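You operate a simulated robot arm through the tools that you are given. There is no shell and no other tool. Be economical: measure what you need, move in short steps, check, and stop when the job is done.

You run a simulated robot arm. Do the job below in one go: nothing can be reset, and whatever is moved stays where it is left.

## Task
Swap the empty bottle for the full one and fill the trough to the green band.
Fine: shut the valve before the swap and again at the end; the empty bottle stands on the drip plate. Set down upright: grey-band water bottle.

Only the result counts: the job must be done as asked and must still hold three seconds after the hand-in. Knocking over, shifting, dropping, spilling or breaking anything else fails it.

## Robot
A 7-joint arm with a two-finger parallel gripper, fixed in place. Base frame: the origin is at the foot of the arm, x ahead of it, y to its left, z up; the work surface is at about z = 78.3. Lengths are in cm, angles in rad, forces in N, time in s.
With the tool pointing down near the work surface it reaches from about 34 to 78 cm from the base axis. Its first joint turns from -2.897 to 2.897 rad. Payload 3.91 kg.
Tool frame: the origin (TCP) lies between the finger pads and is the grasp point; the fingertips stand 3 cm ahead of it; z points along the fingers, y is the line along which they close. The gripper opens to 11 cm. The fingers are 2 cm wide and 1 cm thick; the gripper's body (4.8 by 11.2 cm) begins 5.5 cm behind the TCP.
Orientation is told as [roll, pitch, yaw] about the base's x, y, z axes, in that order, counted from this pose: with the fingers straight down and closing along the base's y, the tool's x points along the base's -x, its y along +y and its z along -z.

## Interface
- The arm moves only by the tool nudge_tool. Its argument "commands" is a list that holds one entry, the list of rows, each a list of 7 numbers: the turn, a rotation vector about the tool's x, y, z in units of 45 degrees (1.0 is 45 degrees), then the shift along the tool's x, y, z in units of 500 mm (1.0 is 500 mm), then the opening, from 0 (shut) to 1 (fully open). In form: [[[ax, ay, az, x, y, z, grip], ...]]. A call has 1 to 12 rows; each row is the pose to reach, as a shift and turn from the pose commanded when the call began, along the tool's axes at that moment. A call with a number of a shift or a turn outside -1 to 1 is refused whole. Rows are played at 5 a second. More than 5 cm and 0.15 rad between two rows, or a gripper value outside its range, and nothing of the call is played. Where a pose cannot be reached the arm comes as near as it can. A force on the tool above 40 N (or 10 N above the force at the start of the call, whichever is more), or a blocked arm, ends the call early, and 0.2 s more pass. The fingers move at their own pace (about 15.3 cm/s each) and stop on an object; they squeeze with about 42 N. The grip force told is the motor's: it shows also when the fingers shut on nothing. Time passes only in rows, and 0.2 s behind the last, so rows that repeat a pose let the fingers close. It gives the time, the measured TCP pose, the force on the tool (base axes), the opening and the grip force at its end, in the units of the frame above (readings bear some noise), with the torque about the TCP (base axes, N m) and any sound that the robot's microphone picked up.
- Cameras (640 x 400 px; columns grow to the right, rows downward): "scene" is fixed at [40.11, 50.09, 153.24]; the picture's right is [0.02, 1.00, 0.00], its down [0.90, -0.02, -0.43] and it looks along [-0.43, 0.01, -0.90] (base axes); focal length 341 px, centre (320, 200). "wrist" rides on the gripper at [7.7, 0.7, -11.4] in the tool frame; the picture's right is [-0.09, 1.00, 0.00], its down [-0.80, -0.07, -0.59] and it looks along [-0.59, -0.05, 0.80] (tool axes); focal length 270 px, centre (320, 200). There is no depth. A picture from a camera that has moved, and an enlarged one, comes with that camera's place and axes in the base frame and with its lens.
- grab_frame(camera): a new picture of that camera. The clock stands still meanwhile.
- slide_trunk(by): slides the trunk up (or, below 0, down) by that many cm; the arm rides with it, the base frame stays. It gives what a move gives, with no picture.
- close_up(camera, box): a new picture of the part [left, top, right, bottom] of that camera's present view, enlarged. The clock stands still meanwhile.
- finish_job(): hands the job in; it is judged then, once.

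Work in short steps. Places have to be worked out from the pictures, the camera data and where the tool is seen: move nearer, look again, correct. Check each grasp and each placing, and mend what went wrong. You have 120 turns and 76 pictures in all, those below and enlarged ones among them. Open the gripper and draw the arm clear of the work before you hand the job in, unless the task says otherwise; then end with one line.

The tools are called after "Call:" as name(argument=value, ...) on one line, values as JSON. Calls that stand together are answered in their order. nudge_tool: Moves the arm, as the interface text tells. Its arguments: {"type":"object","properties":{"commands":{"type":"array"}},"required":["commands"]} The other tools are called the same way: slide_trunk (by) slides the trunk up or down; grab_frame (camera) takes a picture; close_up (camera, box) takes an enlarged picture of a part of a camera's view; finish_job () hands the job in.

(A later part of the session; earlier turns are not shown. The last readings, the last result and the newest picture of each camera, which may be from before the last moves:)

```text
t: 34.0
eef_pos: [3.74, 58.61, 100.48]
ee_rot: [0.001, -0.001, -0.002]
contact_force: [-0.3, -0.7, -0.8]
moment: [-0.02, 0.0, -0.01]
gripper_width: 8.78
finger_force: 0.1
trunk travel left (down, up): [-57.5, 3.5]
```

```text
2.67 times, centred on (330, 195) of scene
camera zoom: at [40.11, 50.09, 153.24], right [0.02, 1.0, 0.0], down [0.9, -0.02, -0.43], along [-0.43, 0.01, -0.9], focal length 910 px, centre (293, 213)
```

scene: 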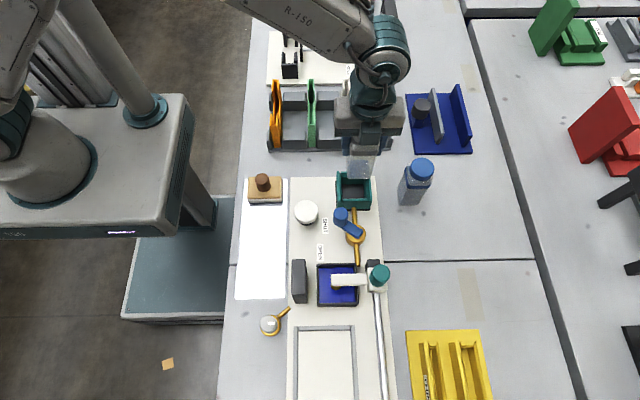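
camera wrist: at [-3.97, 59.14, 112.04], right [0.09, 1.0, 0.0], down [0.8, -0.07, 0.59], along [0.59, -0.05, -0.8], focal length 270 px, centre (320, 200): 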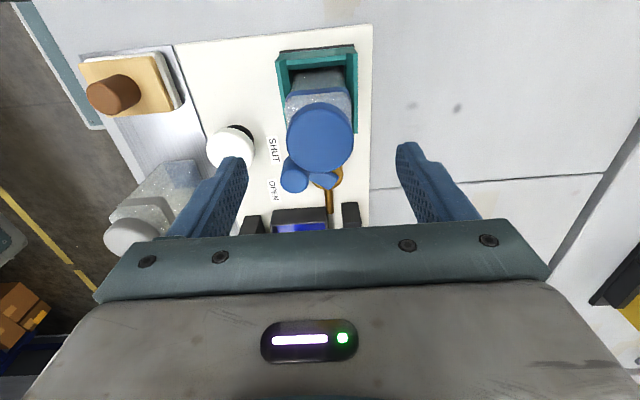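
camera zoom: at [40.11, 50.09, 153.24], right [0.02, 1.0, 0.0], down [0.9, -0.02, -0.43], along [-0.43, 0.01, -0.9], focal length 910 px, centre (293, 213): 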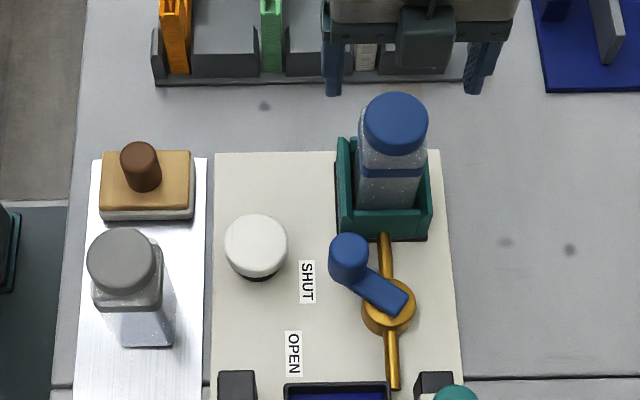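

Bottles swapped. Now I return to the valve post at (12, 55.1), gripper yaw 0.87.

Call:
nudge_tool(commands=[[[0, 0, -0.165, -0.028, -0.0115, 0, 0.5], [0, 0, -0.33, -0.055, -0.023, 0, 0.5], [0, 0, -0.495, -0.083, -0.0345, 0, 0.5], [0, 0, -0.66, -0.111, -0.046, 0, 0.5], [0, 0, -0.825, -0.138, -0.058, 0, 0.5], [0, 0, -0.99, -0.166, -0.069, 0, 0.5]]])

Call:
nudge_tool(commands=[[[0, 0, -0.118, 0, 0, 0, 0.5], [0, 0, -0.118, 0, 0, 0.06, 0.5], [0, 0, -0.118, 0, 0, 0.12, 0.5], [0, 0, -0.118, 0, 0, 0.18, 0.5]]])

Call:
grab_frame(camera="wrist")

```text
t: 35.4
eef_pos: [12.45, 55.05, 100.31]
ee_rot: [-0.001, 0.001, 0.78]
contact_force: [0.3, 0.0, 0.0]
moment: [0.03, 0.0, -0.02]
gripper_width: 5.51
finger_force: 0.1
trunk travel left (down, up): [-57.5, 3.5]
```

```text
t: 36.4
eef_pos: [12.28, 55.08, 91.15]
ee_rot: [0.0, 0.0, 0.868]
contact_force: [0.1, 0.2, 0.0]
moment: [0.02, -0.02, -0.01]
gripper_width: 5.5
finger_force: 0.0
trunk travel left (down, up): [-57.5, 3.5]
```

```text
35 pictures are left
camera wrist: at [6.77, 49.39, 102.72], right [-0.7, 0.71, 0.0], down [0.57, 0.57, 0.59], along [0.42, 0.42, -0.8], focal length 270 px, centre (320, 200)
```

wrist: 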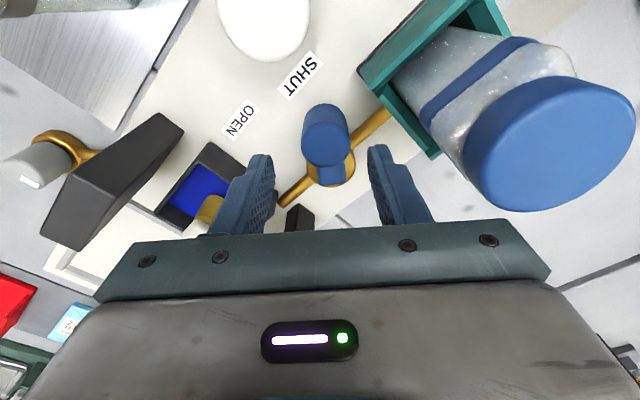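

Call:
nudge_tool(commands=[[[0, 0, 0, 0.002, 0.003, 0.05, 0.5], [0, 0, 0, 0.002, 0.003, 0.09, 0.5], [0, 0, 0, 0.002, 0.003, 0.09, 0.1], [0, 0, 0, 0.002, 0.003, 0.09, 0.1], [0, 0, 0, 0.002, 0.003, 0.09, 0.1]]])

```text
t: 37.6
eef_pos: [12.07, 55.03, 86.94]
ee_rot: [0.001, -0.002, 0.868]
contact_force: [-1.5, 1.6, 18.8]
moment: [-0.68, 0.34, 0.05]
gripper_width: 3.14
finger_force: 45.5
trunk travel left (down, up): [-57.5, 3.5]
```

There is some vertical load, with the tips resting on something. I regrip 3 mm higher.

Call:
nudge_tool(commands=[[[0, 0, 0, 0, 0, 0, 0.4], [0, 0, 0, 0, 0, -0.008, 0.4], [0, 0, 0, 0, 0, -0.008, 0.1], [0, 0, 0, 0, 0, -0.008, 0.1]]])

```text
t: 38.6
eef_pos: [12.22, 54.92, 87.07]
ee_rot: [-0.004, 0.006, 0.87]
contact_force: [-0.6, -6.5, -19.1]
moment: [1.23, -0.03, -0.13]
gripper_width: 3.13
finger_force: 44.7
trunk travel left (down, up): [-57.5, 3.5]
```

Call:
nudge_tool(commands=[[[0, 0, 0, 0, 0, 0, 0.45], [0, 0, 0, 0, 0, 0, 0.45], [0, 0, 0, 0, 0, 0, 0.45]]])

Call:
nudge_tool(commands=[[[0, 0, 0, 0, 0, 0, 0.1], [0, 0, 0, 0, 0, 0, 0.1], [0, 0, 0, 0, 0, 0, 0.1]]])

```text
t: 39.4
eef_pos: [12.06, 55.11, 87.18]
ee_rot: [0.001, 0.0, 0.869]
contact_force: [-0.8, -0.2, 0.6]
moment: [0.04, 0.01, -0.03]
gripper_width: 4.94
finger_force: 0.0
trunk travel left (down, up): [-57.5, 3.5]
```

```text
t: 40.2
eef_pos: [12.15, 55.05, 87.38]
ee_rot: [-0.002, -0.001, 0.87]
contact_force: [0.3, -2.1, 1.0]
moment: [0.11, 0.69, -0.04]
gripper_width: 3.1
finger_force: 44.7
trunk travel left (down, up): [-57.5, 3.5]
```

Clean grip. I crack the valve to mid and back in one call, as a first measured dose.

Call:
nudge_tool(commands=[[[0, 0, -0.169, -0.0016, -0.0113, 0, 0.1], [0, 0, -0.338, -0.0046, -0.0223, 0, 0.1], [0, 0, -0.507, -0.0091, -0.0327, 0, 0.1], [0, 0, -0.676, -0.015, -0.0425, 0, 0.1], [0, 0, -0.844, -0.022, -0.0515, 0, 0.1], [0, 0, -0.844, -0.022, -0.0515, 0, 0.1], [0, 0, -0.676, -0.015, -0.0425, 0, 0.1], [0, 0, -0.507, -0.0091, -0.0327, 0, 0.1], [0, 0, -0.338, -0.0046, -0.0223, 0, 0.1], [0, 0, -0.169, -0.0016, -0.0113, 0, 0.1], [0, 0, 0, 0, 0, 0, 0.1]]])

Call:
close_up(camera="scene", box=[290, 215, 410, 310])

```text
t: 42.6
eef_pos: [12.18, 55.06, 87.33]
ee_rot: [0.004, -0.005, 0.869]
contact_force: [0.8, 2.9, 19.9]
moment: [-0.79, -0.37, -0.01]
gripper_width: 3.14
finger_force: 44.9
trunk travel left (down, up): [-57.5, 3.5]
```

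```text
4.21 times, centred on (350, 262) of scene
camera zoom: at [40.11, 50.09, 153.24], right [0.02, 1.0, 0.0], down [0.9, -0.02, -0.43], along [-0.43, 0.01, -0.9], focal length 1438 px, centre (194, -63)
```

zoom: 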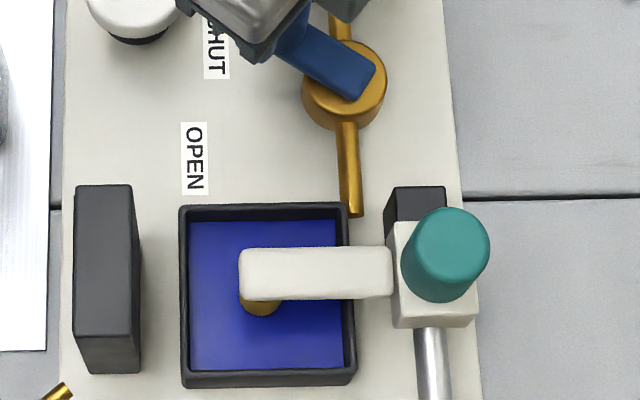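

No visible level change at mid. I now swing fully open in two calls and look immediately, since the clock stands still during pictures.

Call:
nudge_tool(commands=[[[0, 0, -0.169, -0.0016, -0.0113, -0.003, 0.1], [0, 0, -0.338, -0.0046, -0.0223, -0.003, 0.1], [0, 0, -0.507, -0.0091, -0.0327, -0.003, 0.1], [0, 0, -0.676, -0.015, -0.0425, -0.003, 0.1], [0, 0, -0.844, -0.022, -0.0515, -0.003, 0.1]]])

Call:
nudge_tool(commands=[[[0, 0, -0.169, -0.0016, -0.0113, 0, 0.1], [0, 0, -0.338, -0.0046, -0.0223, 0, 0.1], [0, 0, -0.507, -0.0091, -0.0327, 0, 0.1], [0, 0, -0.65, -0.014, -0.041, 0, 0.1]]])

Call:
close_up(camera="scene", box=[290, 215, 410, 310])

```text
t: 43.8
eef_pos: [14.72, 54.3, 87.26]
ee_rot: [0.001, 0.006, 1.536]
contact_force: [1.6, 7.5, -25.1]
moment: [0.93, -0.66, -0.12]
gripper_width: 3.13
finger_force: 45.1
trunk travel left (down, up): [-57.5, 3.5]
```

```text
t: 44.8
eef_pos: [16.78, 54.92, 87.34]
ee_rot: [0.002, 0.0, 2.046]
contact_force: [0.5, 6.3, -16.8]
moment: [-0.2, -0.62, -0.13]
gripper_width: 3.12
finger_force: 45.3
trunk travel left (down, up): [-57.5, 3.5]
```

```text
4.21 times, centred on (350, 262) of scene
camera zoom: at [40.11, 50.09, 153.24], right [0.02, 1.0, 0.0], down [0.9, -0.02, -0.43], along [-0.43, 0.01, -0.9], focal length 1438 px, centre (194, -63)
```

zoom: 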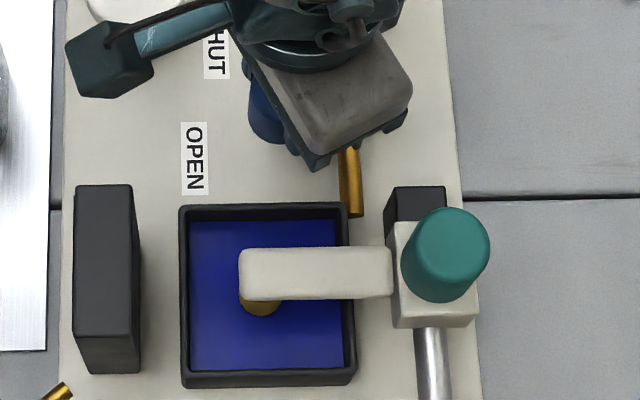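

No dramatic change, so flow is slow. I hold open 1.6 s and look again.

Call:
nudge_tool(commands=[[[0, 0, 0, 0, 0, 0.003, 0.1], [0, 0, 0, 0, 0, 0.003, 0.1], [0, 0, 0, 0, 0, 0.003, 0.1], [0, 0, 0, 0, 0, 0.003, 0.1], [0, 0, 0, 0, 0, 0.003, 0.1], [0, 0, 0, 0, 0, 0.003, 0.1], [0, 0, 0, 0, 0, 0.003, 0.1]]])

Call:
close_up(camera="scene", box=[310, 250, 370, 310])

```text
t: 46.4
eef_pos: [16.88, 54.9, 87.25]
ee_rot: [0.0, 0.0, 2.044]
contact_force: [-6.1, 7.4, -3.9]
moment: [0.23, -0.36, 0.07]
gripper_width: 3.11
finger_force: 45.4
trunk travel left (down, up): [-57.5, 3.5]
```

```text
6.67 times, centred on (340, 280) of scene
camera zoom: at [40.11, 50.09, 153.24], right [0.02, 1.0, 0.0], down [0.9, -0.02, -0.43], along [-0.43, 0.01, -0.9], focal length 2276 px, centre (187, -333)
```

zoom: 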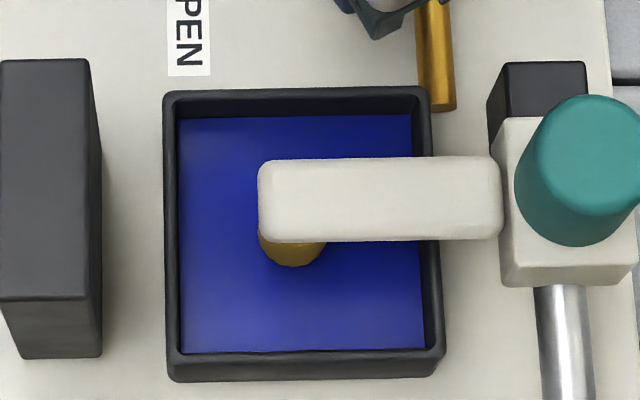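

I can't judge it from here, so I shut the valve and then read the gauge.

Call:
nudge_tool(commands=[[[0, 0, 0.169, 0.0001, 0.0114, 0, 0.1], [0, 0, 0.338, -0.0014, 0.0227, 0, 0.1], [0, 0, 0.507, -0.0043, 0.0337, 0, 0.1], [0, 0, 0.676, -0.0086, 0.0442, 0, 0.1], [0, 0, 0.844, -0.0143, 0.0541, 0, 0.1]]])

Call:
nudge_tool(commands=[[[0, 0, 0.169, 0.0001, 0.0114, 0, 0.1], [0, 0, 0.338, -0.0014, 0.0227, 0, 0.1], [0, 0, 0.507, -0.0043, 0.0337, 0, 0.1], [0, 0, 0.65, -0.008, 0.0425, 0, 0.1]]])

Call:
nudge_tool(commands=[[[0, 0, 0, 0, 0, 0, 0.5], [0, 0, 0, 0, 0, 0, 0.5], [0, 0, 0, 0, 0, -0.06, 0.5], [0, 0, 0, 0, 0, -0.15, 0.5], [0, 0, 0, 0, 0, -0.24, 0.5]]])

```text
t: 47.6
eef_pos: [14.29, 54.28, 87.32]
ee_rot: [-0.002, -0.001, 1.374]
contact_force: [5.3, 0.5, 8.9]
moment: [-0.49, -0.28, -0.26]
gripper_width: 3.15
finger_force: 44.7
trunk travel left (down, up): [-57.5, 3.5]
```

```text
t: 48.6
eef_pos: [12.17, 54.82, 87.35]
ee_rot: [0.0, 0.0, 0.867]
contact_force: [12.4, -10.1, 11.9]
moment: [0.0, -0.65, -0.64]
gripper_width: 3.13
finger_force: 45.0
trunk travel left (down, up): [-57.5, 3.5]
```

```text
t: 49.8
eef_pos: [12.27, 55.1, 99.22]
ee_rot: [0.0, 0.0, 0.868]
contact_force: [0.0, 0.8, 0.1]
moment: [-0.03, 0.03, 0.0]
gripper_width: 5.5
finger_force: 0.1
trunk travel left (down, up): [-57.5, 3.5]
```

Call:
nudge_tool(commands=[[[0, 0, -0.15, 0.0285, -0.075, -0.013, 0.5], [0, 0, -0.3, 0.057, -0.15, -0.027, 0.5], [0, 0, -0.45, 0.0855, -0.2255, -0.04, 0.5], [0, 0, -0.6, 0.114, -0.3, -0.053, 0.5], [0, 0, -0.75, 0.1425, -0.376, -0.067, 0.5], [0, 0, -0.895, 0.171, -0.451, -0.08, 0.5]]])

Call:
close_up(camera="wrist", box=[230, 100, 430, 235])

```text
t: 51.2
eef_pos: [23.83, 33.97, 102.97]
ee_rot: [0.001, -0.002, 1.573]
contact_force: [-0.1, -0.9, 0.5]
moment: [0.03, 0.01, 0.04]
gripper_width: 5.49
finger_force: 0.0
trunk travel left (down, up): [-57.5, 3.5]
```

```text
2.96 times, centred on (330, 168) of wrist
camera zoom: at [23.12, 26.19, 114.5], right [-1.0, 0.08, 0.0], down [0.07, 0.8, 0.6], along [0.05, 0.59, -0.8], focal length 801 px, centre (290, 296)
```

zoom: 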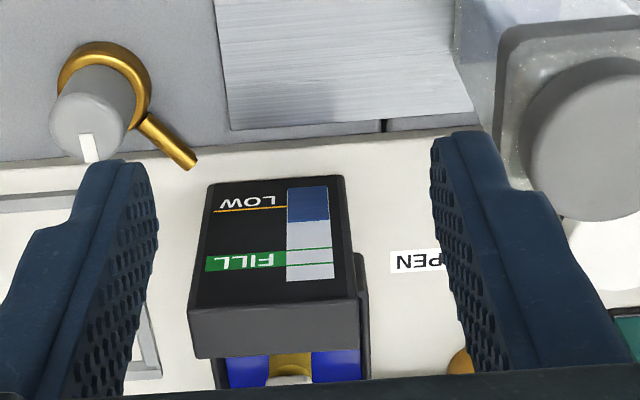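

Call:
close_up(camera="wrist", box=[285, 155, 350, 200])

```text
8.89 times, centred on (318, 178) of wrist
camera zoom: at [23.12, 26.19, 114.5], right [-1.0, 0.08, 0.0], down [0.07, 0.8, 0.6], along [0.05, 0.59, -0.8], focal length 2402 px, centre (342, 400)
```

zoom: 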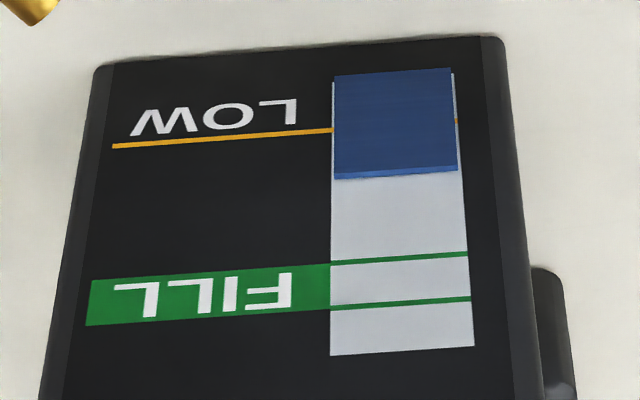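

The gauge is unchanged, so essentially no flow occurred at that lever angle. I go back and open further, to the actual stop.

Call:
nudge_tool(commands=[[[0, 0, 0.15, -0.07, 0.039, 0.012, 0.5], [0, 0, 0.3, -0.141, 0.078, 0.023, 0.5], [0, 0, 0.45, -0.211, 0.1175, 0.035, 0.5], [0, 0, 0.6, -0.281, 0.157, 0.047, 0.5], [0, 0, 0.75, -0.352, 0.196, 0.058, 0.5], [0, 0, 0.895, -0.422, 0.2345, 0.07, 0.5]]])

Call:
nudge_tool(commands=[[[0, 0, 0, 0, 0, 0.06, 0.5], [0, 0, 0, 0, 0, 0.13, 0.5], [0, 0, 0, 0, 0, 0.2, 0.5], [0, 0, 0, 0, 0, 0.242, 0.5], [0, 0, 0, 0, 0, 0.242, 0.5]]])

Call:
nudge_tool(commands=[[[0, 0, 0, 0, 0, 0, 0.1], [0, 0, 0, 0, 0, 0, 0.1], [0, 0, 0, 0, 0, 0, 0.1]]])

```text
t: 52.6
eef_pos: [11.92, 55.24, 99.79]
ee_rot: [-0.001, -0.002, 0.869]
contact_force: [0.2, -0.1, 0.8]
moment: [0.0, 0.0, 0.04]
gripper_width: 5.5
finger_force: 0.0
trunk travel left (down, up): [-57.5, 3.5]
```

```text
t: 53.8
eef_pos: [12.17, 54.98, 87.71]
ee_rot: [0.0, -0.002, 0.869]
contact_force: [0.2, -0.5, 0.1]
moment: [0.03, 0.03, -0.04]
gripper_width: 5.5
finger_force: 0.1
trunk travel left (down, up): [-57.5, 3.5]
```

```text
t: 54.6
eef_pos: [12.12, 54.81, 87.77]
ee_rot: [-0.001, -0.001, 0.868]
contact_force: [-0.1, -1.2, -2.6]
moment: [0.09, -0.01, -0.03]
gripper_width: 3.09
finger_force: 45.2
trunk travel left (down, up): [-57.5, 3.5]
```

Gripped. I open: 38°, then 30°, then further until it resists.

Call:
nudge_tool(commands=[[[0, 0, -0.169, -0.0016, -0.0113, 0, 0.1], [0, 0, -0.338, -0.0046, -0.0223, 0, 0.1], [0, 0, -0.507, -0.0091, -0.0327, 0, 0.1], [0, 0, -0.676, -0.015, -0.0425, 0, 0.1], [0, 0, -0.844, -0.022, -0.0515, 0, 0.1]]])

Call:
nudge_tool(commands=[[[0, 0, -0.169, -0.0016, -0.0113, 0, 0.1], [0, 0, -0.338, -0.0046, -0.0223, 0, 0.1], [0, 0, -0.507, -0.0091, -0.0327, 0, 0.1], [0, 0, -0.676, -0.015, -0.0425, 0, 0.1], [0, 0, -0.844, -0.022, -0.0515, 0, 0.1]]])

Call:
close_up(camera="scene", box=[310, 210, 390, 310])

```text
t: 55.8
eef_pos: [14.91, 54.27, 87.7]
ee_rot: [0.0, -0.004, 1.535]
contact_force: [3.6, 1.4, 10.3]
moment: [-0.76, 0.34, -0.14]
gripper_width: 3.11
finger_force: 44.7
trunk travel left (down, up): [-57.5, 3.5]
```

```text
t: 57.0
eef_pos: [17.45, 55.37, 87.62]
ee_rot: [-0.001, -0.003, 2.196]
contact_force: [6.3, 11.9, 12.8]
moment: [0.49, 0.16, -0.59]
gripper_width: 3.1
finger_force: 45.0
trunk travel left (down, up): [-57.5, 3.5]
```

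```text
4.00 times, centred on (350, 260) of scene
camera zoom: at [40.11, 50.09, 153.24], right [0.02, 1.0, 0.0], down [0.9, -0.02, -0.43], along [-0.43, 0.01, -0.9], focal length 1366 px, centre (200, -40)
```

zoom: 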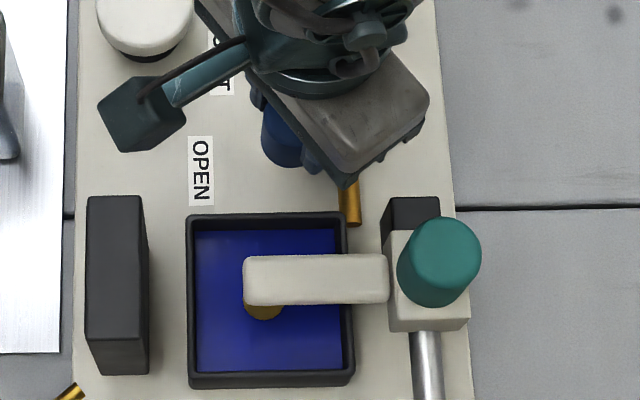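

The lever is now at about +41° with a stop torque beginning. I release it open and go read the gauge.

Call:
nudge_tool(commands=[[[0, 0, 0, 0, 0, 0, 0.5], [0, 0, 0, 0, 0, 0, 0.5], [0, 0, 0, 0, 0, -0.07, 0.5], [0, 0, 0, 0, 0, -0.16, 0.5], [0, 0, 0, 0, 0, -0.24, 0.5], [0, 0, 0.13, 0.07, 0.024, -0.253, 0.5], [0, 0, 0.26, 0.141, 0.048, -0.267, 0.5], [0, 0, 0.4, 0.2115, 0.0725, -0.28, 0.5], [0, 0, 0.53, 0.282, 0.097, -0.293, 0.5], [0, 0, 0.66, 0.3525, 0.121, -0.307, 0.5], [0, 0, 0.793, 0.423, 0.145, -0.31, 0.5]]])

Call:
close_up(camera="wrist", box=[285, 155, 350, 200])

```text
t: 59.4
eef_pos: [24.15, 33.53, 103.36]
ee_rot: [0.0, -0.003, 1.57]
contact_force: [-1.2, 0.6, 0.0]
moment: [0.01, -0.01, 0.0]
gripper_width: 5.48
finger_force: 0.0
trunk travel left (down, up): [-57.5, 3.5]
```

```text
8.89 times, centred on (318, 178) of wrist
camera zoom: at [23.32, 25.79, 114.77], right [-1.0, 0.09, 0.0], down [0.07, 0.8, 0.6], along [0.05, 0.59, -0.8], focal length 2402 px, centre (342, 400)
```

zoom: 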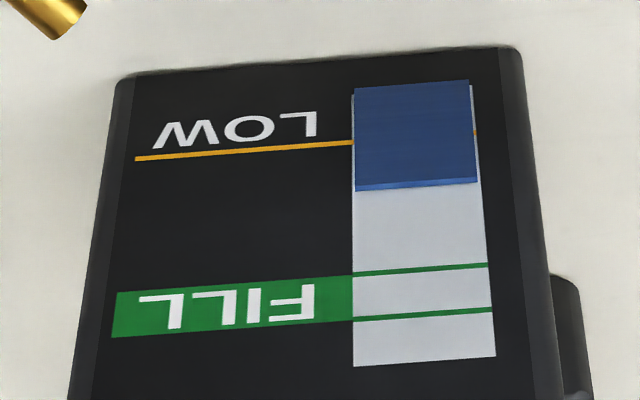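

Call:
nudge_tool(commands=[[[0, 0, 0, 0, 0, 0, 0.5], [0, 0, 0, 0, 0, 0, 0.5], [0, 0, 0, 0, 0, 0, 0.5], [0, 0, 0, 0, 0, 0, 0.5], [0, 0, 0, 0, 0, 0, 0.5], [0, 0, 0, 0, 0, 0, 0.5], [0, 0, 0, 0, 0, 0, 0.5], [0, 0, 0, 0, 0, 0, 0.5], [0, 0, 0, 0, 0, 0, 0.5], [0, 0, 0, 0, 0, 0, 0.5]]])

Call:
close_up(camera="wrist", box=[285, 155, 350, 200])

Call:
close_up(camera="scene", box=[280, 130, 420, 310])

```text
t: 61.6
eef_pos: [24.06, 33.66, 103.21]
ee_rot: [0.0, 0.001, 1.573]
contact_force: [-0.5, 0.5, -1.0]
moment: [-0.03, 0.02, 0.02]
gripper_width: 5.49
finger_force: 0.0
trunk travel left (down, up): [-57.5, 3.5]
```

```text
8.89 times, centred on (318, 178) of wrist
camera zoom: at [23.32, 25.9, 114.75], right [-1.0, 0.09, 0.0], down [0.07, 0.8, 0.59], along [0.05, 0.59, -0.8], focal length 2402 px, centre (342, 400)
```

zoom: 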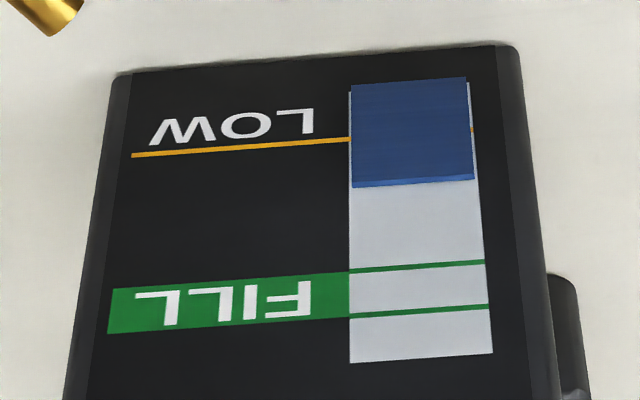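

```text
2.22 times, centred on (350, 220) of scene
camera zoom: at [40.11, 50.09, 153.24], right [0.02, 1.0, 0.0], down [0.9, -0.02, -0.43], along [-0.43, 0.01, -0.9], focal length 759 px, centre (253, 156)
```

zoom: 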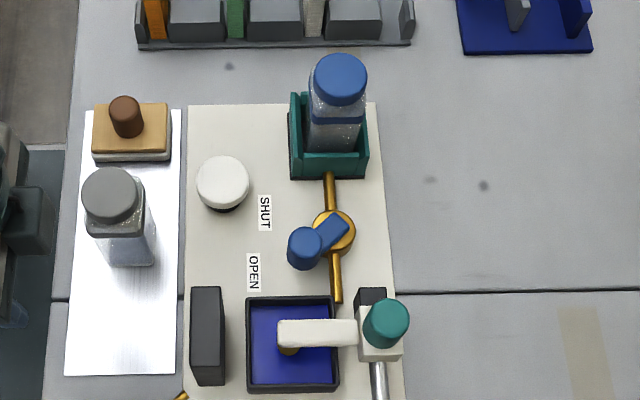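

There's still no flow with the valve fully open. I'll inspect the bottle seating and the white knob closely from the -y side.

Call:
nudge_tool(commands=[[[0, 0, 0, -0.03, 0.08, 0.01, 0.5], [0, 0, 0, -0.06, 0.16, 0.02, 0.5], [0, 0, 0, -0.09, 0.24, 0.03, 0.5], [0, 0, 0, -0.12, 0.32, 0.04, 0.5]]])

Call:
grab_frame(camera="wrist")

```text
t: 62.6
eef_pos: [7.88, 39.7, 101.38]
ee_rot: [0.0, 0.0, 1.573]
contact_force: [0.1, 0.4, 0.0]
moment: [0.01, -0.02, 0.01]
gripper_width: 5.51
finger_force: 0.0
trunk travel left (down, up): [-57.5, 3.5]
```

```text
25 pictures are left
camera wrist: at [7.18, 31.92, 112.91], right [-1.0, 0.09, 0.0], down [0.07, 0.8, 0.59], along [0.05, 0.59, -0.8], focal length 270 px, centre (320, 200)
```

wrist: 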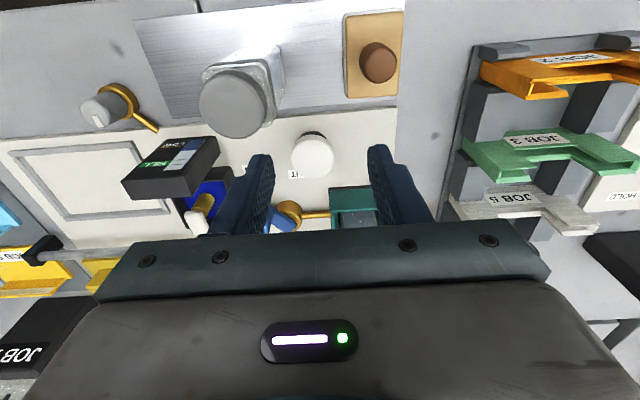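

Call:
close_up(camera="wrist", box=[250, 110, 410, 235])

Call:
close_up(camera="scene", box=[325, 140, 385, 220])

```text
3.20 times, centred on (330, 172) of wrist
camera zoom: at [7.18, 31.92, 112.91], right [-1.0, 0.09, 0.0], down [0.07, 0.8, 0.59], along [0.05, 0.59, -0.8], focal length 865 px, centre (288, 288)
```

zoom: 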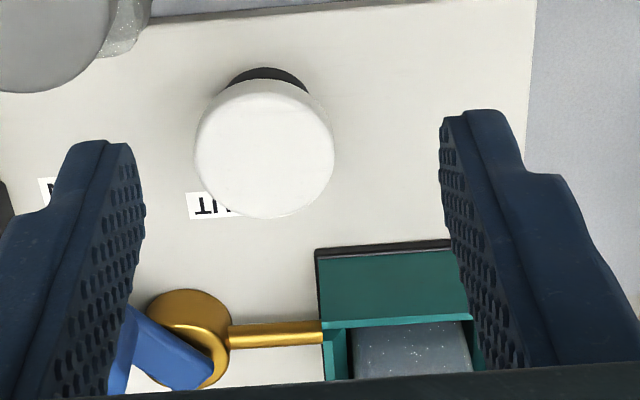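

```text
5.00 times, centred on (355, 180) of scene
camera zoom: at [40.11, 50.09, 153.24], right [0.02, 1.0, 0.0], down [0.9, -0.02, -0.43], along [-0.43, 0.01, -0.9], focal length 1707 px, centre (145, 300)
```

zoom: 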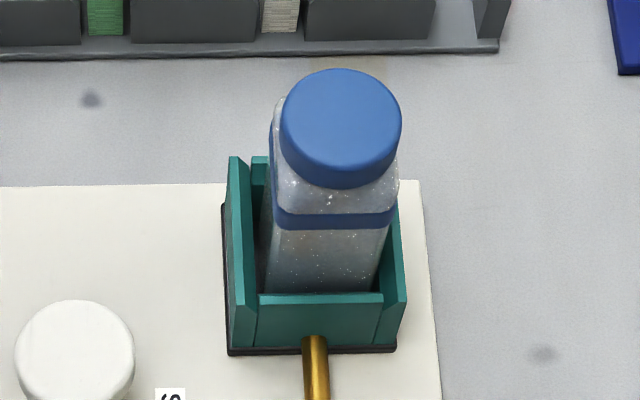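

Seating matches the grey bottle's depth in the pictures, and at the last lever position I saw no clear resisting stop. I'll regrip the lever and test whether it opens further.

Call:
nudge_tool(commands=[[[0, 0, -0.16, -0.0625, -0.038, 0.008, 0.5], [0, 0, -0.32, -0.125, -0.076, 0.016, 0.5], [0, 0, -0.48, -0.187, -0.114, 0.024, 0.5], [0, 0, -0.64, -0.25, -0.152, 0.032, 0.5], [0, 0, -0.8, -0.312, -0.19, 0.04, 0.5], [0, 0, -0.8, -0.312, -0.19, 0.12, 0.5], [0, 0, -0.8, -0.312, -0.19, 0.17, 0.5]]])

Call:
grab_frame(camera="wrist")

```text
t: 64.2
eef_pos: [17.4, 55.3, 92.23]
ee_rot: [0.001, 0.0, 2.202]
contact_force: [-0.7, -0.2, 0.4]
moment: [-0.01, 0.03, 0.04]
gripper_width: 5.48
finger_force: 0.1
trunk travel left (down, up): [-57.5, 3.5]
```

```text
22 pictures are left
camera wrist: at [21.42, 48.66, 103.72], right [-0.86, -0.52, 0.0], down [-0.42, 0.69, 0.59], along [-0.31, 0.51, -0.8], focal length 270 px, centre (320, 200)
```

wrist: 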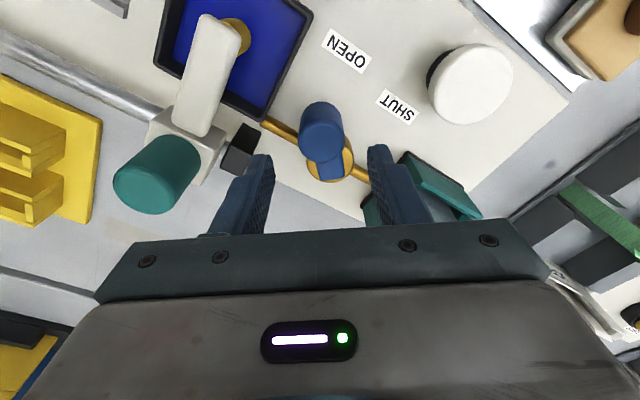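

Call:
nudge_tool(commands=[[[0, 0, 0, 0, 0, 0.05, 0.5], [0, 0, 0, 0, 0, 0.094, 0.5], [0, 0, 0, 0, 0, 0.094, 0.5], [0, 0, 0, 0, 0, 0.094, 0.1], [0, 0, 0, 0, 0, 0.094, 0.1], [0, 0, 0, 0, 0, 0.094, 0.1]]])

Call:
nudge_tool(commands=[[[0, 0, -0.085, -0.0007, -0.0057, 0, 0.1], [0, 0, -0.169, -0.0016, -0.0113, 0, 0.1], [0, 0, -0.169, -0.0016, -0.0113, 0, 0.1]]])

```text
t: 65.6
eef_pos: [17.46, 55.46, 87.74]
ee_rot: [-0.001, 0.0, 2.199]
contact_force: [1.0, -0.7, 2.0]
moment: [-0.31, -0.19, -0.03]
gripper_width: 3.11
finger_force: 44.7
trunk travel left (down, up): [-57.5, 3.5]
```

```text
t: 66.4
eef_pos: [17.53, 55.67, 87.77]
ee_rot: [0.005, 0.002, 2.338]
contact_force: [-15.2, -17.6, -11.1]
moment: [0.36, 0.29, -0.12]
gripper_width: 3.11
finger_force: 45.0
trunk travel left (down, up): [-57.5, 3.5]
```

That's a hard stop (23 N), so the valve is fully open. I ease off and release, then press gently on the bottle cap to make sure it is fully seated.

Call:
nudge_tool(commands=[[[0, 0, 0.15, 0.0005, 0.01, 0, 0.1], [0, 0, 0.15, 0.0005, 0.01, 0, 0.5], [0, 0, 0.15, 0.0005, 0.01, 0, 0.5], [0, 0, 0.15, 0.0005, 0.01, -0.08, 0.5], [0, 0, 0.15, 0.0005, 0.01, -0.17, 0.5], [0, 0, 0.15, 0.0005, 0.01, -0.26, 0.3]]])

Call:
nudge_tool(commands=[[[0, 0, 0, -0.041, 0.037, 0, 0], [0, 0, 0, -0.083, 0.073, 0, 0], [0, 0, 0, -0.124, 0.11, 0, 0], [0, 0, 0, -0.165, 0.146, 0, 0], [0, 0, 0, -0.207, 0.183, 0, 0], [0, 0, 0, -0.207, 0.183, 0, 0]]])

```text
t: 67.8
eef_pos: [17.45, 55.43, 101.09]
ee_rot: [0.0, 0.0, 2.217]
contact_force: [0.6, 0.3, -0.8]
moment: [0.01, 0.02, 0.0]
gripper_width: 3.31
finger_force: 0.1
trunk travel left (down, up): [-57.5, 3.5]
```

```text
t: 69.2
eef_pos: [3.79, 58.63, 101.08]
ee_rot: [-0.001, 0.0, 2.216]
contact_force: [-0.1, -0.5, -0.4]
moment: [0.01, 0.01, 0.0]
gripper_width: 0.0
finger_force: 37.4
trunk travel left (down, up): [-57.5, 3.5]
```

Call:
nudge_tool(commands=[[[0, 0, 0, 0, 0, 0.05, 0], [0, 0, 0, 0, 0, 0.082, 0], [0, 0, 0, 0, 0, 0.087, 0], [0, 0, 0, 0, 0, 0.091, 0]]])

Call:
nudge_tool(commands=[[[0, 0, 0, 0, 0, 0.003, 0], [0, 0, 0, 0, 0, 0.006, 0]]])

```text
t: 70.1
eef_pos: [3.98, 58.53, 97.5]
ee_rot: [-0.011, -0.011, 2.215]
contact_force: [1.7, -5.4, 19.7]
moment: [-0.35, -0.1, -0.07]
gripper_width: 0.03
finger_force: 37.8
trunk travel left (down, up): [-57.5, 3.5]
stopped in row 4: the force on the tool passed its limit at 42 N (the readings are from after the stop); the commanded pose is now the measured one
```

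```text
t: 70.7
eef_pos: [3.94, 58.75, 97.46]
ee_rot: [-0.013, -0.015, 2.215]
contact_force: [1.5, -5.3, 22.6]
moment: [-0.36, -0.18, -0.05]
gripper_width: 0.0
finger_force: 37.5
trunk travel left (down, up): [-57.5, 3.5]
stopped in row 2: the force on the tool passed its limit at 42 N (the readings are from after the stop); the commanded pose is now the measured one
```

The bottle is firmly seated and doesn't budge under 42 N. I lift and re-read the gauge.

Call:
nudge_tool(commands=[[[0, 0, 0, 0, 0, -0.03, 0], [0, 0, 0, 0, 0, -0.08, 0], [0, 0, 0, 0, 0, -0.13, 0]]])

Call:
grab_frame(camera="scene")

```text
t: 71.5
eef_pos: [3.95, 58.81, 103.49]
ee_rot: [-0.01, -0.011, 2.215]
contact_force: [-0.3, 0.3, 0.4]
moment: [0.04, 0.01, 0.01]
gripper_width: 0.02
finger_force: 37.9
trunk travel left (down, up): [-57.5, 3.5]
```

```text
21 pictures are left
```

scene: 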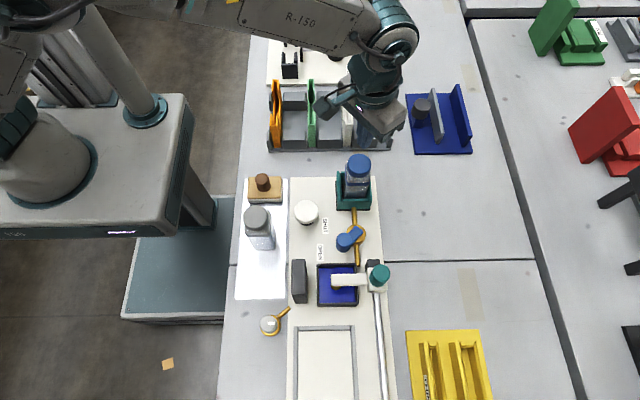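

The remaining unexplained control is the white spring-type push cap on the station plate, beside the valve, which may be a feed or primer button. I position over it with closed fingers.

Call:
nudge_tool(commands=[[[0, 0, 0, 0.081, 0.016, 0, 0], [0, 0, 0, 0.162, 0.033, 0, 0], [0, 0, 0, 0.243, 0.049, 0, 0], [0, 0, 0, 0.243, 0.049, 0.08, 0], [0, 0, 0, 0.243, 0.049, 0.16, 0], [0, 0, 0, 0.243, 0.049, 0.24, 0]]])

Call:
grab_frame(camera="wrist")

```text
t: 72.9
eef_pos: [9.08, 47.63, 91.45]
ee_rot: [-0.008, -0.01, 2.214]
contact_force: [0.1, 0.7, -0.3]
moment: [0.01, 0.0, -0.01]
gripper_width: 0.0
finger_force: 37.7
trunk travel left (down, up): [-57.5, 3.5]
```

```text
20 pictures are left
camera wrist: at [13.18, 40.86, 102.91], right [-0.85, -0.53, -0.01], down [-0.43, 0.68, 0.6], along [-0.31, 0.52, -0.8], focal length 270 px, centre (320, 200)
```

wrist: 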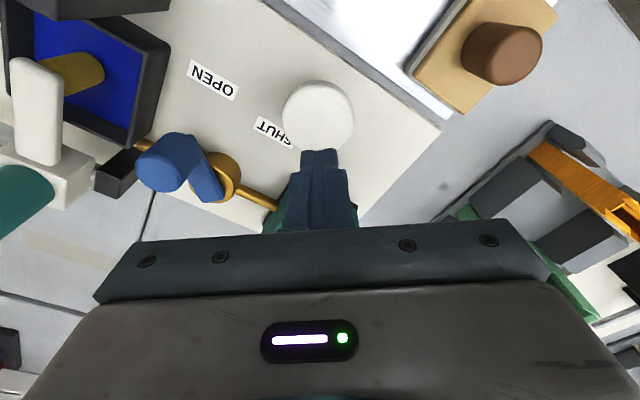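

Call:
nudge_tool(commands=[[[0, 0, 0, 0.014, 0, 0.03, 0], [0, 0, 0, 0.014, 0, 0.05, 0], [0, 0, 0, 0.014, 0, 0.058, 0], [0, 0, 0, 0.014, 0, 0.064, 0], [0, 0, 0, 0.014, 0, 0.07, 0], [0, 0, 0, 0.014, 0, 0.074, 0]]])

```text
t: 74.3
eef_pos: [9.53, 47.15, 87.75]
ee_rot: [-0.01, -0.01, 2.213]
contact_force: [0.1, -0.6, -0.4]
moment: [0.01, 0.04, -0.02]
gripper_width: 0.01
finger_force: 37.6
trunk travel left (down, up): [-57.5, 3.5]
```

Call:
nudge_tool(commands=[[[0, 0, 0, 0, 0, 0.006, 0], [0, 0, 0, 0, 0, 0.012, 0], [0, 0, 0, 0, 0, 0.018, 0], [0, 0, 0, 0, 0, 0.024, 0]]])

```text
t: 75.3
eef_pos: [9.67, 47.26, 86.53]
ee_rot: [-0.01, -0.01, 2.215]
contact_force: [-0.3, 0.4, 1.0]
moment: [0.01, 0.01, 0.01]
gripper_width: 0.0
finger_force: 37.8
trunk travel left (down, up): [-57.5, 3.5]
```

Call:
nudge_tool(commands=[[[0, 0, 0, 0, 0, 0.006, 0], [0, 0, 0, 0, 0, 0.012, 0], [0, 0, 0, 0, 0, 0.018, 0]]])

```text
t: 76.1
eef_pos: [9.56, 47.23, 85.48]
ee_rot: [-0.01, -0.01, 2.216]
contact_force: [1.4, -2.4, 10.4]
moment: [-0.15, -0.07, 0.04]
gripper_width: 0.0
finger_force: 37.8
trunk travel left (down, up): [-57.5, 3.5]
heard: click
```

A click at about 10 N, so it is a real push button. I lift off and view the scene for any effect.

Call:
nudge_tool(commands=[[[0, 0, 0, 0, 0, -0.03, 0], [0, 0, 0, 0, 0, -0.1, 0]]])

Call:
close_up(camera="scene", box=[280, 150, 420, 310])

```text
t: 76.7
eef_pos: [9.84, 47.26, 90.32]
ee_rot: [-0.008, -0.011, 2.213]
contact_force: [0.0, -0.1, 1.1]
moment: [-0.01, -0.01, -0.03]
gripper_width: 0.0
finger_force: 38.0
trunk travel left (down, up): [-57.5, 3.5]
```

```text
2.50 times, centred on (350, 230) of scene
camera zoom: at [40.11, 50.09, 153.24], right [0.02, 1.0, 0.0], down [0.9, -0.02, -0.43], along [-0.43, 0.01, -0.9], focal length 854 px, centre (245, 125)
```

zoom: 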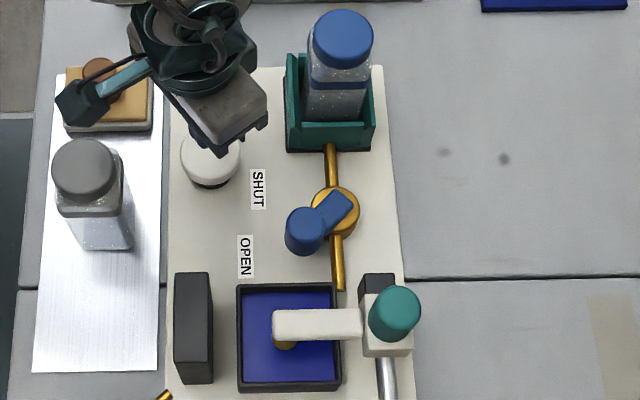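

Call:
nudge_tool(commands=[[[0, 0, 0, 0, 0, -0.08, 0], [0, 0, 0, 0, 0, -0.17, 0], [0, 0, 0, 0, 0, -0.26, 0.2], [0, 0, 0.165, 0.077, -0.014, -0.26, 0.5], [0, 0, 0.33, 0.154, -0.027, -0.26, 0.5], [0, 0, 0.49, 0.231, -0.041, -0.26, 0.5], [0, 0, 0.65, 0.309, -0.054, -0.26, 0.5], [0, 0, 0.815, 0.386, -0.068, -0.26, 0.5]]])

Call:
close_up(camera="wrist", box=[285, 150, 350, 200])

```text
t: 78.5
eef_pos: [24.13, 33.06, 103.51]
ee_rot: [-0.001, -0.012, 1.572]
contact_force: [-0.7, -1.0, -0.1]
moment: [0.01, -0.01, 0.0]
gripper_width: 5.52
finger_force: 0.0
trunk travel left (down, up): [-57.5, 3.5]
```

```text
8.00 times, centred on (318, 175) of wrist
camera zoom: at [23.4, 25.15, 115.01], right [-1.0, 0.09, 0.0], down [0.07, 0.79, 0.61], along [0.05, 0.6, -0.8], focal length 2162 px, centre (340, 400)
```

zoom: 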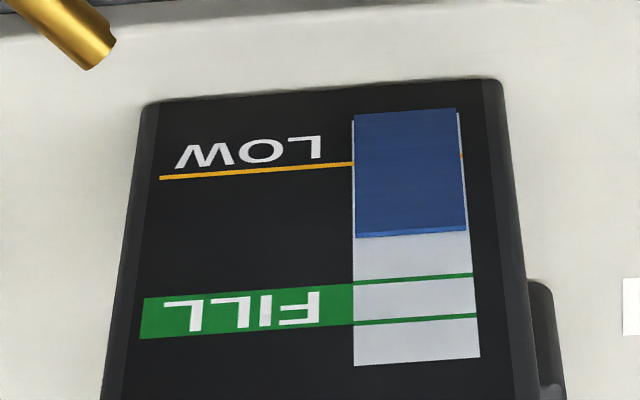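

The level rose from 0.36 to 0.48 (band 0.66–0.83). I wait 1 s to see whether it is still flowing.

Call:
nudge_tool(commands=[[[0, 0, 0, 0, 0, 0, 0.5], [0, 0, 0, 0, 0, 0, 0.5], [0, 0, 0, 0, 0, 0, 0.5], [0, 0, 0, 0, 0, 0, 0.5]]])

Call:
close_up(camera="wrist", box=[285, 150, 350, 200])

```text
t: 79.5
eef_pos: [24.0, 33.31, 103.58]
ee_rot: [-0.003, -0.014, 1.577]
contact_force: [-0.6, 0.4, 0.5]
moment: [0.0, -0.01, 0.03]
gripper_width: 5.51
finger_force: 0.1
trunk travel left (down, up): [-57.5, 3.5]
```

```text
8.00 times, centred on (318, 175) of wrist
camera zoom: at [23.37, 25.24, 114.99], right [-1.0, 0.08, 0.0], down [0.07, 0.79, 0.61], along [0.05, 0.6, -0.8], focal length 2162 px, centre (340, 400)
```

zoom: 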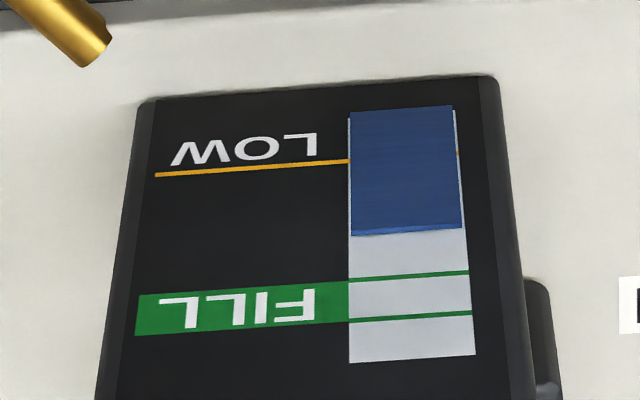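

Static: one press gives about +0.115. Two more presses should land near 0.71, inside the band. I return over the button.

Call:
nudge_tool(commands=[[[0, 0, 0, -0.07, 0.072, 0, 0], [0, 0, 0, -0.139, 0.144, 0, 0], [0, 0, 0, -0.209, 0.216, 0, 0], [0, 0, 0, -0.278, 0.288, 0, 0], [0, 0, 0, -0.278, 0.288, 0.08, 0], [0, 0, 0, -0.278, 0.288, 0.16, 0], [0, 0, 0, -0.278, 0.288, 0.24, 0], [0, 0, 0, -0.278, 0.288, 0.3, 0]]])

```text
refused: row 1 steps farther than a row can; nothing moved
```

Call:
nudge_tool(commands=[[[0, 0, 0, -0.056, 0.058, 0, 0], [0, 0, 0, -0.111, 0.115, 0, 0], [0, 0, 0, -0.167, 0.173, 0, 0], [0, 0, 0, -0.222, 0.23, 0, 0], [0, 0, 0, -0.278, 0.288, 0, 0], [0, 0, 0, -0.278, 0.288, 0.08, 0], [0, 0, 0, -0.278, 0.288, 0.16, 0], [0, 0, 0, -0.278, 0.288, 0.24, 0], [0, 0, 0, -0.278, 0.288, 0.31, 0], [0, 0, 0, -0.278, 0.288, 0.31, 0]]])

```text
t: 81.7
eef_pos: [9.68, 47.83, 87.9]
ee_rot: [-0.002, -0.012, 1.574]
contact_force: [-0.9, -0.7, 0.3]
moment: [0.0, 0.0, 0.02]
gripper_width: 0.02
finger_force: 37.9
trunk travel left (down, up): [-57.5, 3.5]
```

Call:
nudge_tool(commands=[[[0, 0, 0, 0.012, 0, 0.015, 0], [0, 0, 0, 0.012, 0, 0.028, 0], [0, 0, 0, 0.012, 0, 0.034, 0], [0, 0, 0, 0.012, 0, 0.04, 0], [0, 0, 0, 0.012, 0, 0.046, 0], [0, 0, 0, 0.012, 0, 0.05, 0]]])

```text
t: 83.1
eef_pos: [9.53, 46.92, 85.63]
ee_rot: [-0.002, -0.016, 1.575]
contact_force: [2.0, -0.1, 6.0]
moment: [-0.05, -0.04, 0.04]
gripper_width: 0.0
finger_force: 38.4
trunk travel left (down, up): [-57.5, 3.5]
heard: click
```

Click. I lift off and press once more.

Call:
nudge_tool(commands=[[[0, 0, 0, 0, 0, -0.02, 0], [0, 0, 0, 0, 0, -0.05, 0], [0, 0, 0, 0, 0, -0.05, 0]]])

Call:
nudge_tool(commands=[[[0, 0, 0, 0, 0, 0.015, 0], [0, 0, 0, 0, 0, 0.028, 0], [0, 0, 0, 0, 0, 0.034, 0], [0, 0, 0, 0, 0, 0.04, 0], [0, 0, 0, 0, 0, 0.046, 0], [0, 0, 0, 0, 0, 0.05, 0]]])

Call:
nudge_tool(commands=[[[0, 0, 0, 0, 0, -0.02, 0], [0, 0, 0, 0, 0, -0.1, 0], [0, 0, 0, 0, 0, -0.19, 0], [0, 0, 0, 0, 0, -0.28, 0], [0, 0, 0, 0, 0, -0.36, 0]]])

```text
t: 83.9
eef_pos: [9.77, 46.86, 88.15]
ee_rot: [-0.003, -0.012, 1.577]
contact_force: [-1.1, 0.1, -0.4]
moment: [-0.02, -0.01, 0.02]
gripper_width: 0.0
finger_force: 37.7
trunk travel left (down, up): [-57.5, 3.5]
```

```text
t: 85.3
eef_pos: [9.51, 47.06, 85.59]
ee_rot: [0.0, -0.015, 1.575]
contact_force: [0.9, -0.2, 3.8]
moment: [-0.04, -0.02, 0.01]
gripper_width: 0.0
finger_force: 38.2
trunk travel left (down, up): [-57.5, 3.5]
heard: click
```

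```text
t: 86.5
eef_pos: [9.16, 46.67, 103.52]
ee_rot: [-0.001, -0.014, 1.577]
contact_force: [0.2, -0.5, -0.8]
moment: [0.06, -0.01, 0.01]
gripper_width: 0.0
finger_force: 38.3
trunk travel left (down, up): [-57.5, 3.5]
```

Two clicks heard. I go to the gauge view.

Call:
nudge_tool(commands=[[[0, 0, 0, 0.053, -0.059, 0, 0.2], [0, 0, 0, 0.106, -0.118, 0, 0.5], [0, 0, 0, 0.16, -0.177, 0, 0.5], [0, 0, 0, 0.213, -0.236, 0, 0.5], [0, 0, 0, 0.266, -0.295, 0, 0.5], [0, 0, 0, 0.266, -0.295, 0, 0.5]]])

Call:
close_up(camera="wrist", box=[280, 145, 355, 203])

```text
t: 87.9
eef_pos: [23.99, 33.48, 103.48]
ee_rot: [-0.001, -0.012, 1.577]
contact_force: [0.2, -0.1, 0.6]
moment: [-0.02, 0.01, 0.01]
gripper_width: 5.51
finger_force: 0.0
trunk travel left (down, up): [-57.5, 3.5]
```

```text
6.90 times, centred on (318, 174) of wrist
camera zoom: at [23.21, 25.48, 114.95], right [-1.0, 0.08, 0.0], down [0.07, 0.79, 0.61], along [0.05, 0.6, -0.8], focal length 1864 px, centre (337, 379)
```

zoom: 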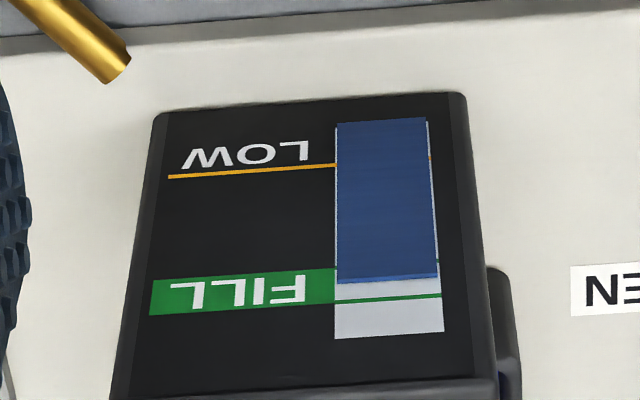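

The level is within the green band. Now I shut the valve, with the lever post at about (17.45, 55.4).

Call:
nudge_tool(commands=[[[0, 0, -0.133, -0.073, 0.022, 0.013, 0.5], [0, 0, -0.267, -0.146, 0.044, 0.027, 0.5], [0, 0, -0.4, -0.219, 0.066, 0.04, 0.5], [0, 0, -0.533, -0.292, 0.088, 0.053, 0.5], [0, 0, -0.667, -0.365, 0.11, 0.067, 0.5], [0, 0, -0.8, -0.438, 0.132, 0.08, 0.5], [0, 0, -0.8, -0.438, 0.132, 0.15, 0.5], [0, 0, -0.8, -0.438, 0.132, 0.2, 0.5]]])

Call:
grab_frame(camera="wrist")

```text
t: 89.7
eef_pos: [17.56, 55.54, 93.61]
ee_rot: [-0.008, -0.01, 2.204]
contact_force: [-0.7, 0.4, -0.1]
moment: [0.0, -0.02, 0.02]
gripper_width: 5.49
finger_force: 0.1
trunk travel left (down, up): [-57.5, 3.5]
```

```text
15 pictures are left
camera wrist: at [21.45, 48.61, 104.97], right [-0.86, -0.52, -0.01], down [-0.42, 0.68, 0.6], along [-0.31, 0.52, -0.8], focal length 270 px, centre (320, 200)
```

wrist: 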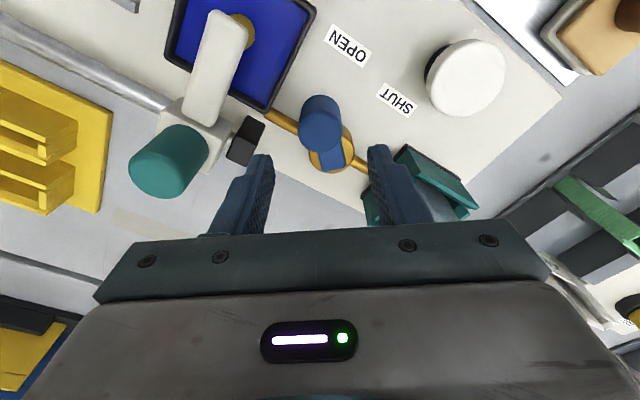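

Aligned as before. I descend and grip.

Call:
nudge_tool(commands=[[[0, 0, 0, 0.001, 0, 0.07, 0.5], [0, 0, 0, 0.001, 0, 0.119, 0.5], [0, 0, 0, 0.001, 0, 0.119, 0.5], [0, 0, 0, 0.001, 0, 0.119, 0.1], [0, 0, 0, 0.001, 0, 0.119, 0.1], [0, 0, 0, 0.001, 0, 0.119, 0.1]]])

Call:
nudge_tool(commands=[[[0, 0, 0.169, 0.0001, 0.0114, 0, 0.1], [0, 0, 0.338, -0.0014, 0.0227, 0, 0.1], [0, 0, 0.507, -0.0043, 0.0337, 0, 0.1], [0, 0, 0.676, -0.0086, 0.0442, 0, 0.1], [0, 0, 0.844, -0.0143, 0.0541, 0, 0.1]]])

Call:
nudge_tool(commands=[[[0, 0, 0.169, 0.0001, 0.0114, 0, 0.1], [0, 0, 0.338, -0.0014, 0.0227, 0, 0.1], [0, 0, 0.507, -0.0043, 0.0337, 0, 0.1], [0, 0, 0.676, -0.0086, 0.0442, 0, 0.1]]])

```text
t: 91.1
eef_pos: [17.51, 55.3, 87.6]
ee_rot: [-0.009, -0.011, 2.204]
contact_force: [1.0, -0.1, -0.2]
moment: [-0.25, 0.63, 0.0]
gripper_width: 3.11
finger_force: 44.7
trunk travel left (down, up): [-57.5, 3.5]
```

```text
t: 92.3
eef_pos: [15.07, 54.27, 87.49]
ee_rot: [0.0, -0.011, 1.538]
contact_force: [-2.0, -13.7, -6.1]
moment: [0.23, -0.06, 0.1]
gripper_width: 3.09
finger_force: 45.2
trunk travel left (down, up): [-57.5, 3.5]
```

```text
t: 93.3
eef_pos: [12.87, 54.74, 87.56]
ee_rot: [0.004, -0.007, 1.006]
contact_force: [4.0, -25.2, -9.7]
moment: [-0.62, -0.61, -0.52]
gripper_width: 3.12
finger_force: 44.4
trunk travel left (down, up): [-57.5, 3.5]
```

There is some radial mismatch in force, so I regrip to relax it, then finish the swing to the stop.

Call:
nudge_tool(commands=[[[0, 0, 0, 0.003, 0, 0, 0.45], [0, 0, 0, 0.003, 0, 0, 0.45], [0, 0, 0, 0.003, 0, 0, 0.1], [0, 0, 0, 0.003, 0, 0, 0.1], [0, 0, 0, 0.003, 0, 0, 0.1]]])

Call:
nudge_tool(commands=[[[0, 0, 0.1, 0.001, 0.0067, 0, 0.1], [0, 0, 0.18, 0.001, 0.0127, 0, 0.1], [0, 0, 0.23, 0.001, 0.018, 0, 0.1], [0, 0, 0.23, 0.001, 0.02, 0, 0.1]]])

```text
t: 94.5
eef_pos: [12.88, 54.93, 87.75]
ee_rot: [0.007, -0.015, 1.009]
contact_force: [3.2, 8.4, 7.9]
moment: [-0.24, -0.66, -0.01]
gripper_width: 3.1
finger_force: 45.1
trunk travel left (down, up): [-57.5, 3.5]
```

```text
t: 95.5
eef_pos: [11.95, 55.39, 87.72]
ee_rot: [0.008, -0.01, 0.827]
contact_force: [12.8, -1.8, 14.6]
moment: [-0.63, -0.96, -0.37]
gripper_width: 3.15
finger_force: 45.4
trunk travel left (down, up): [-57.5, 3.5]
```

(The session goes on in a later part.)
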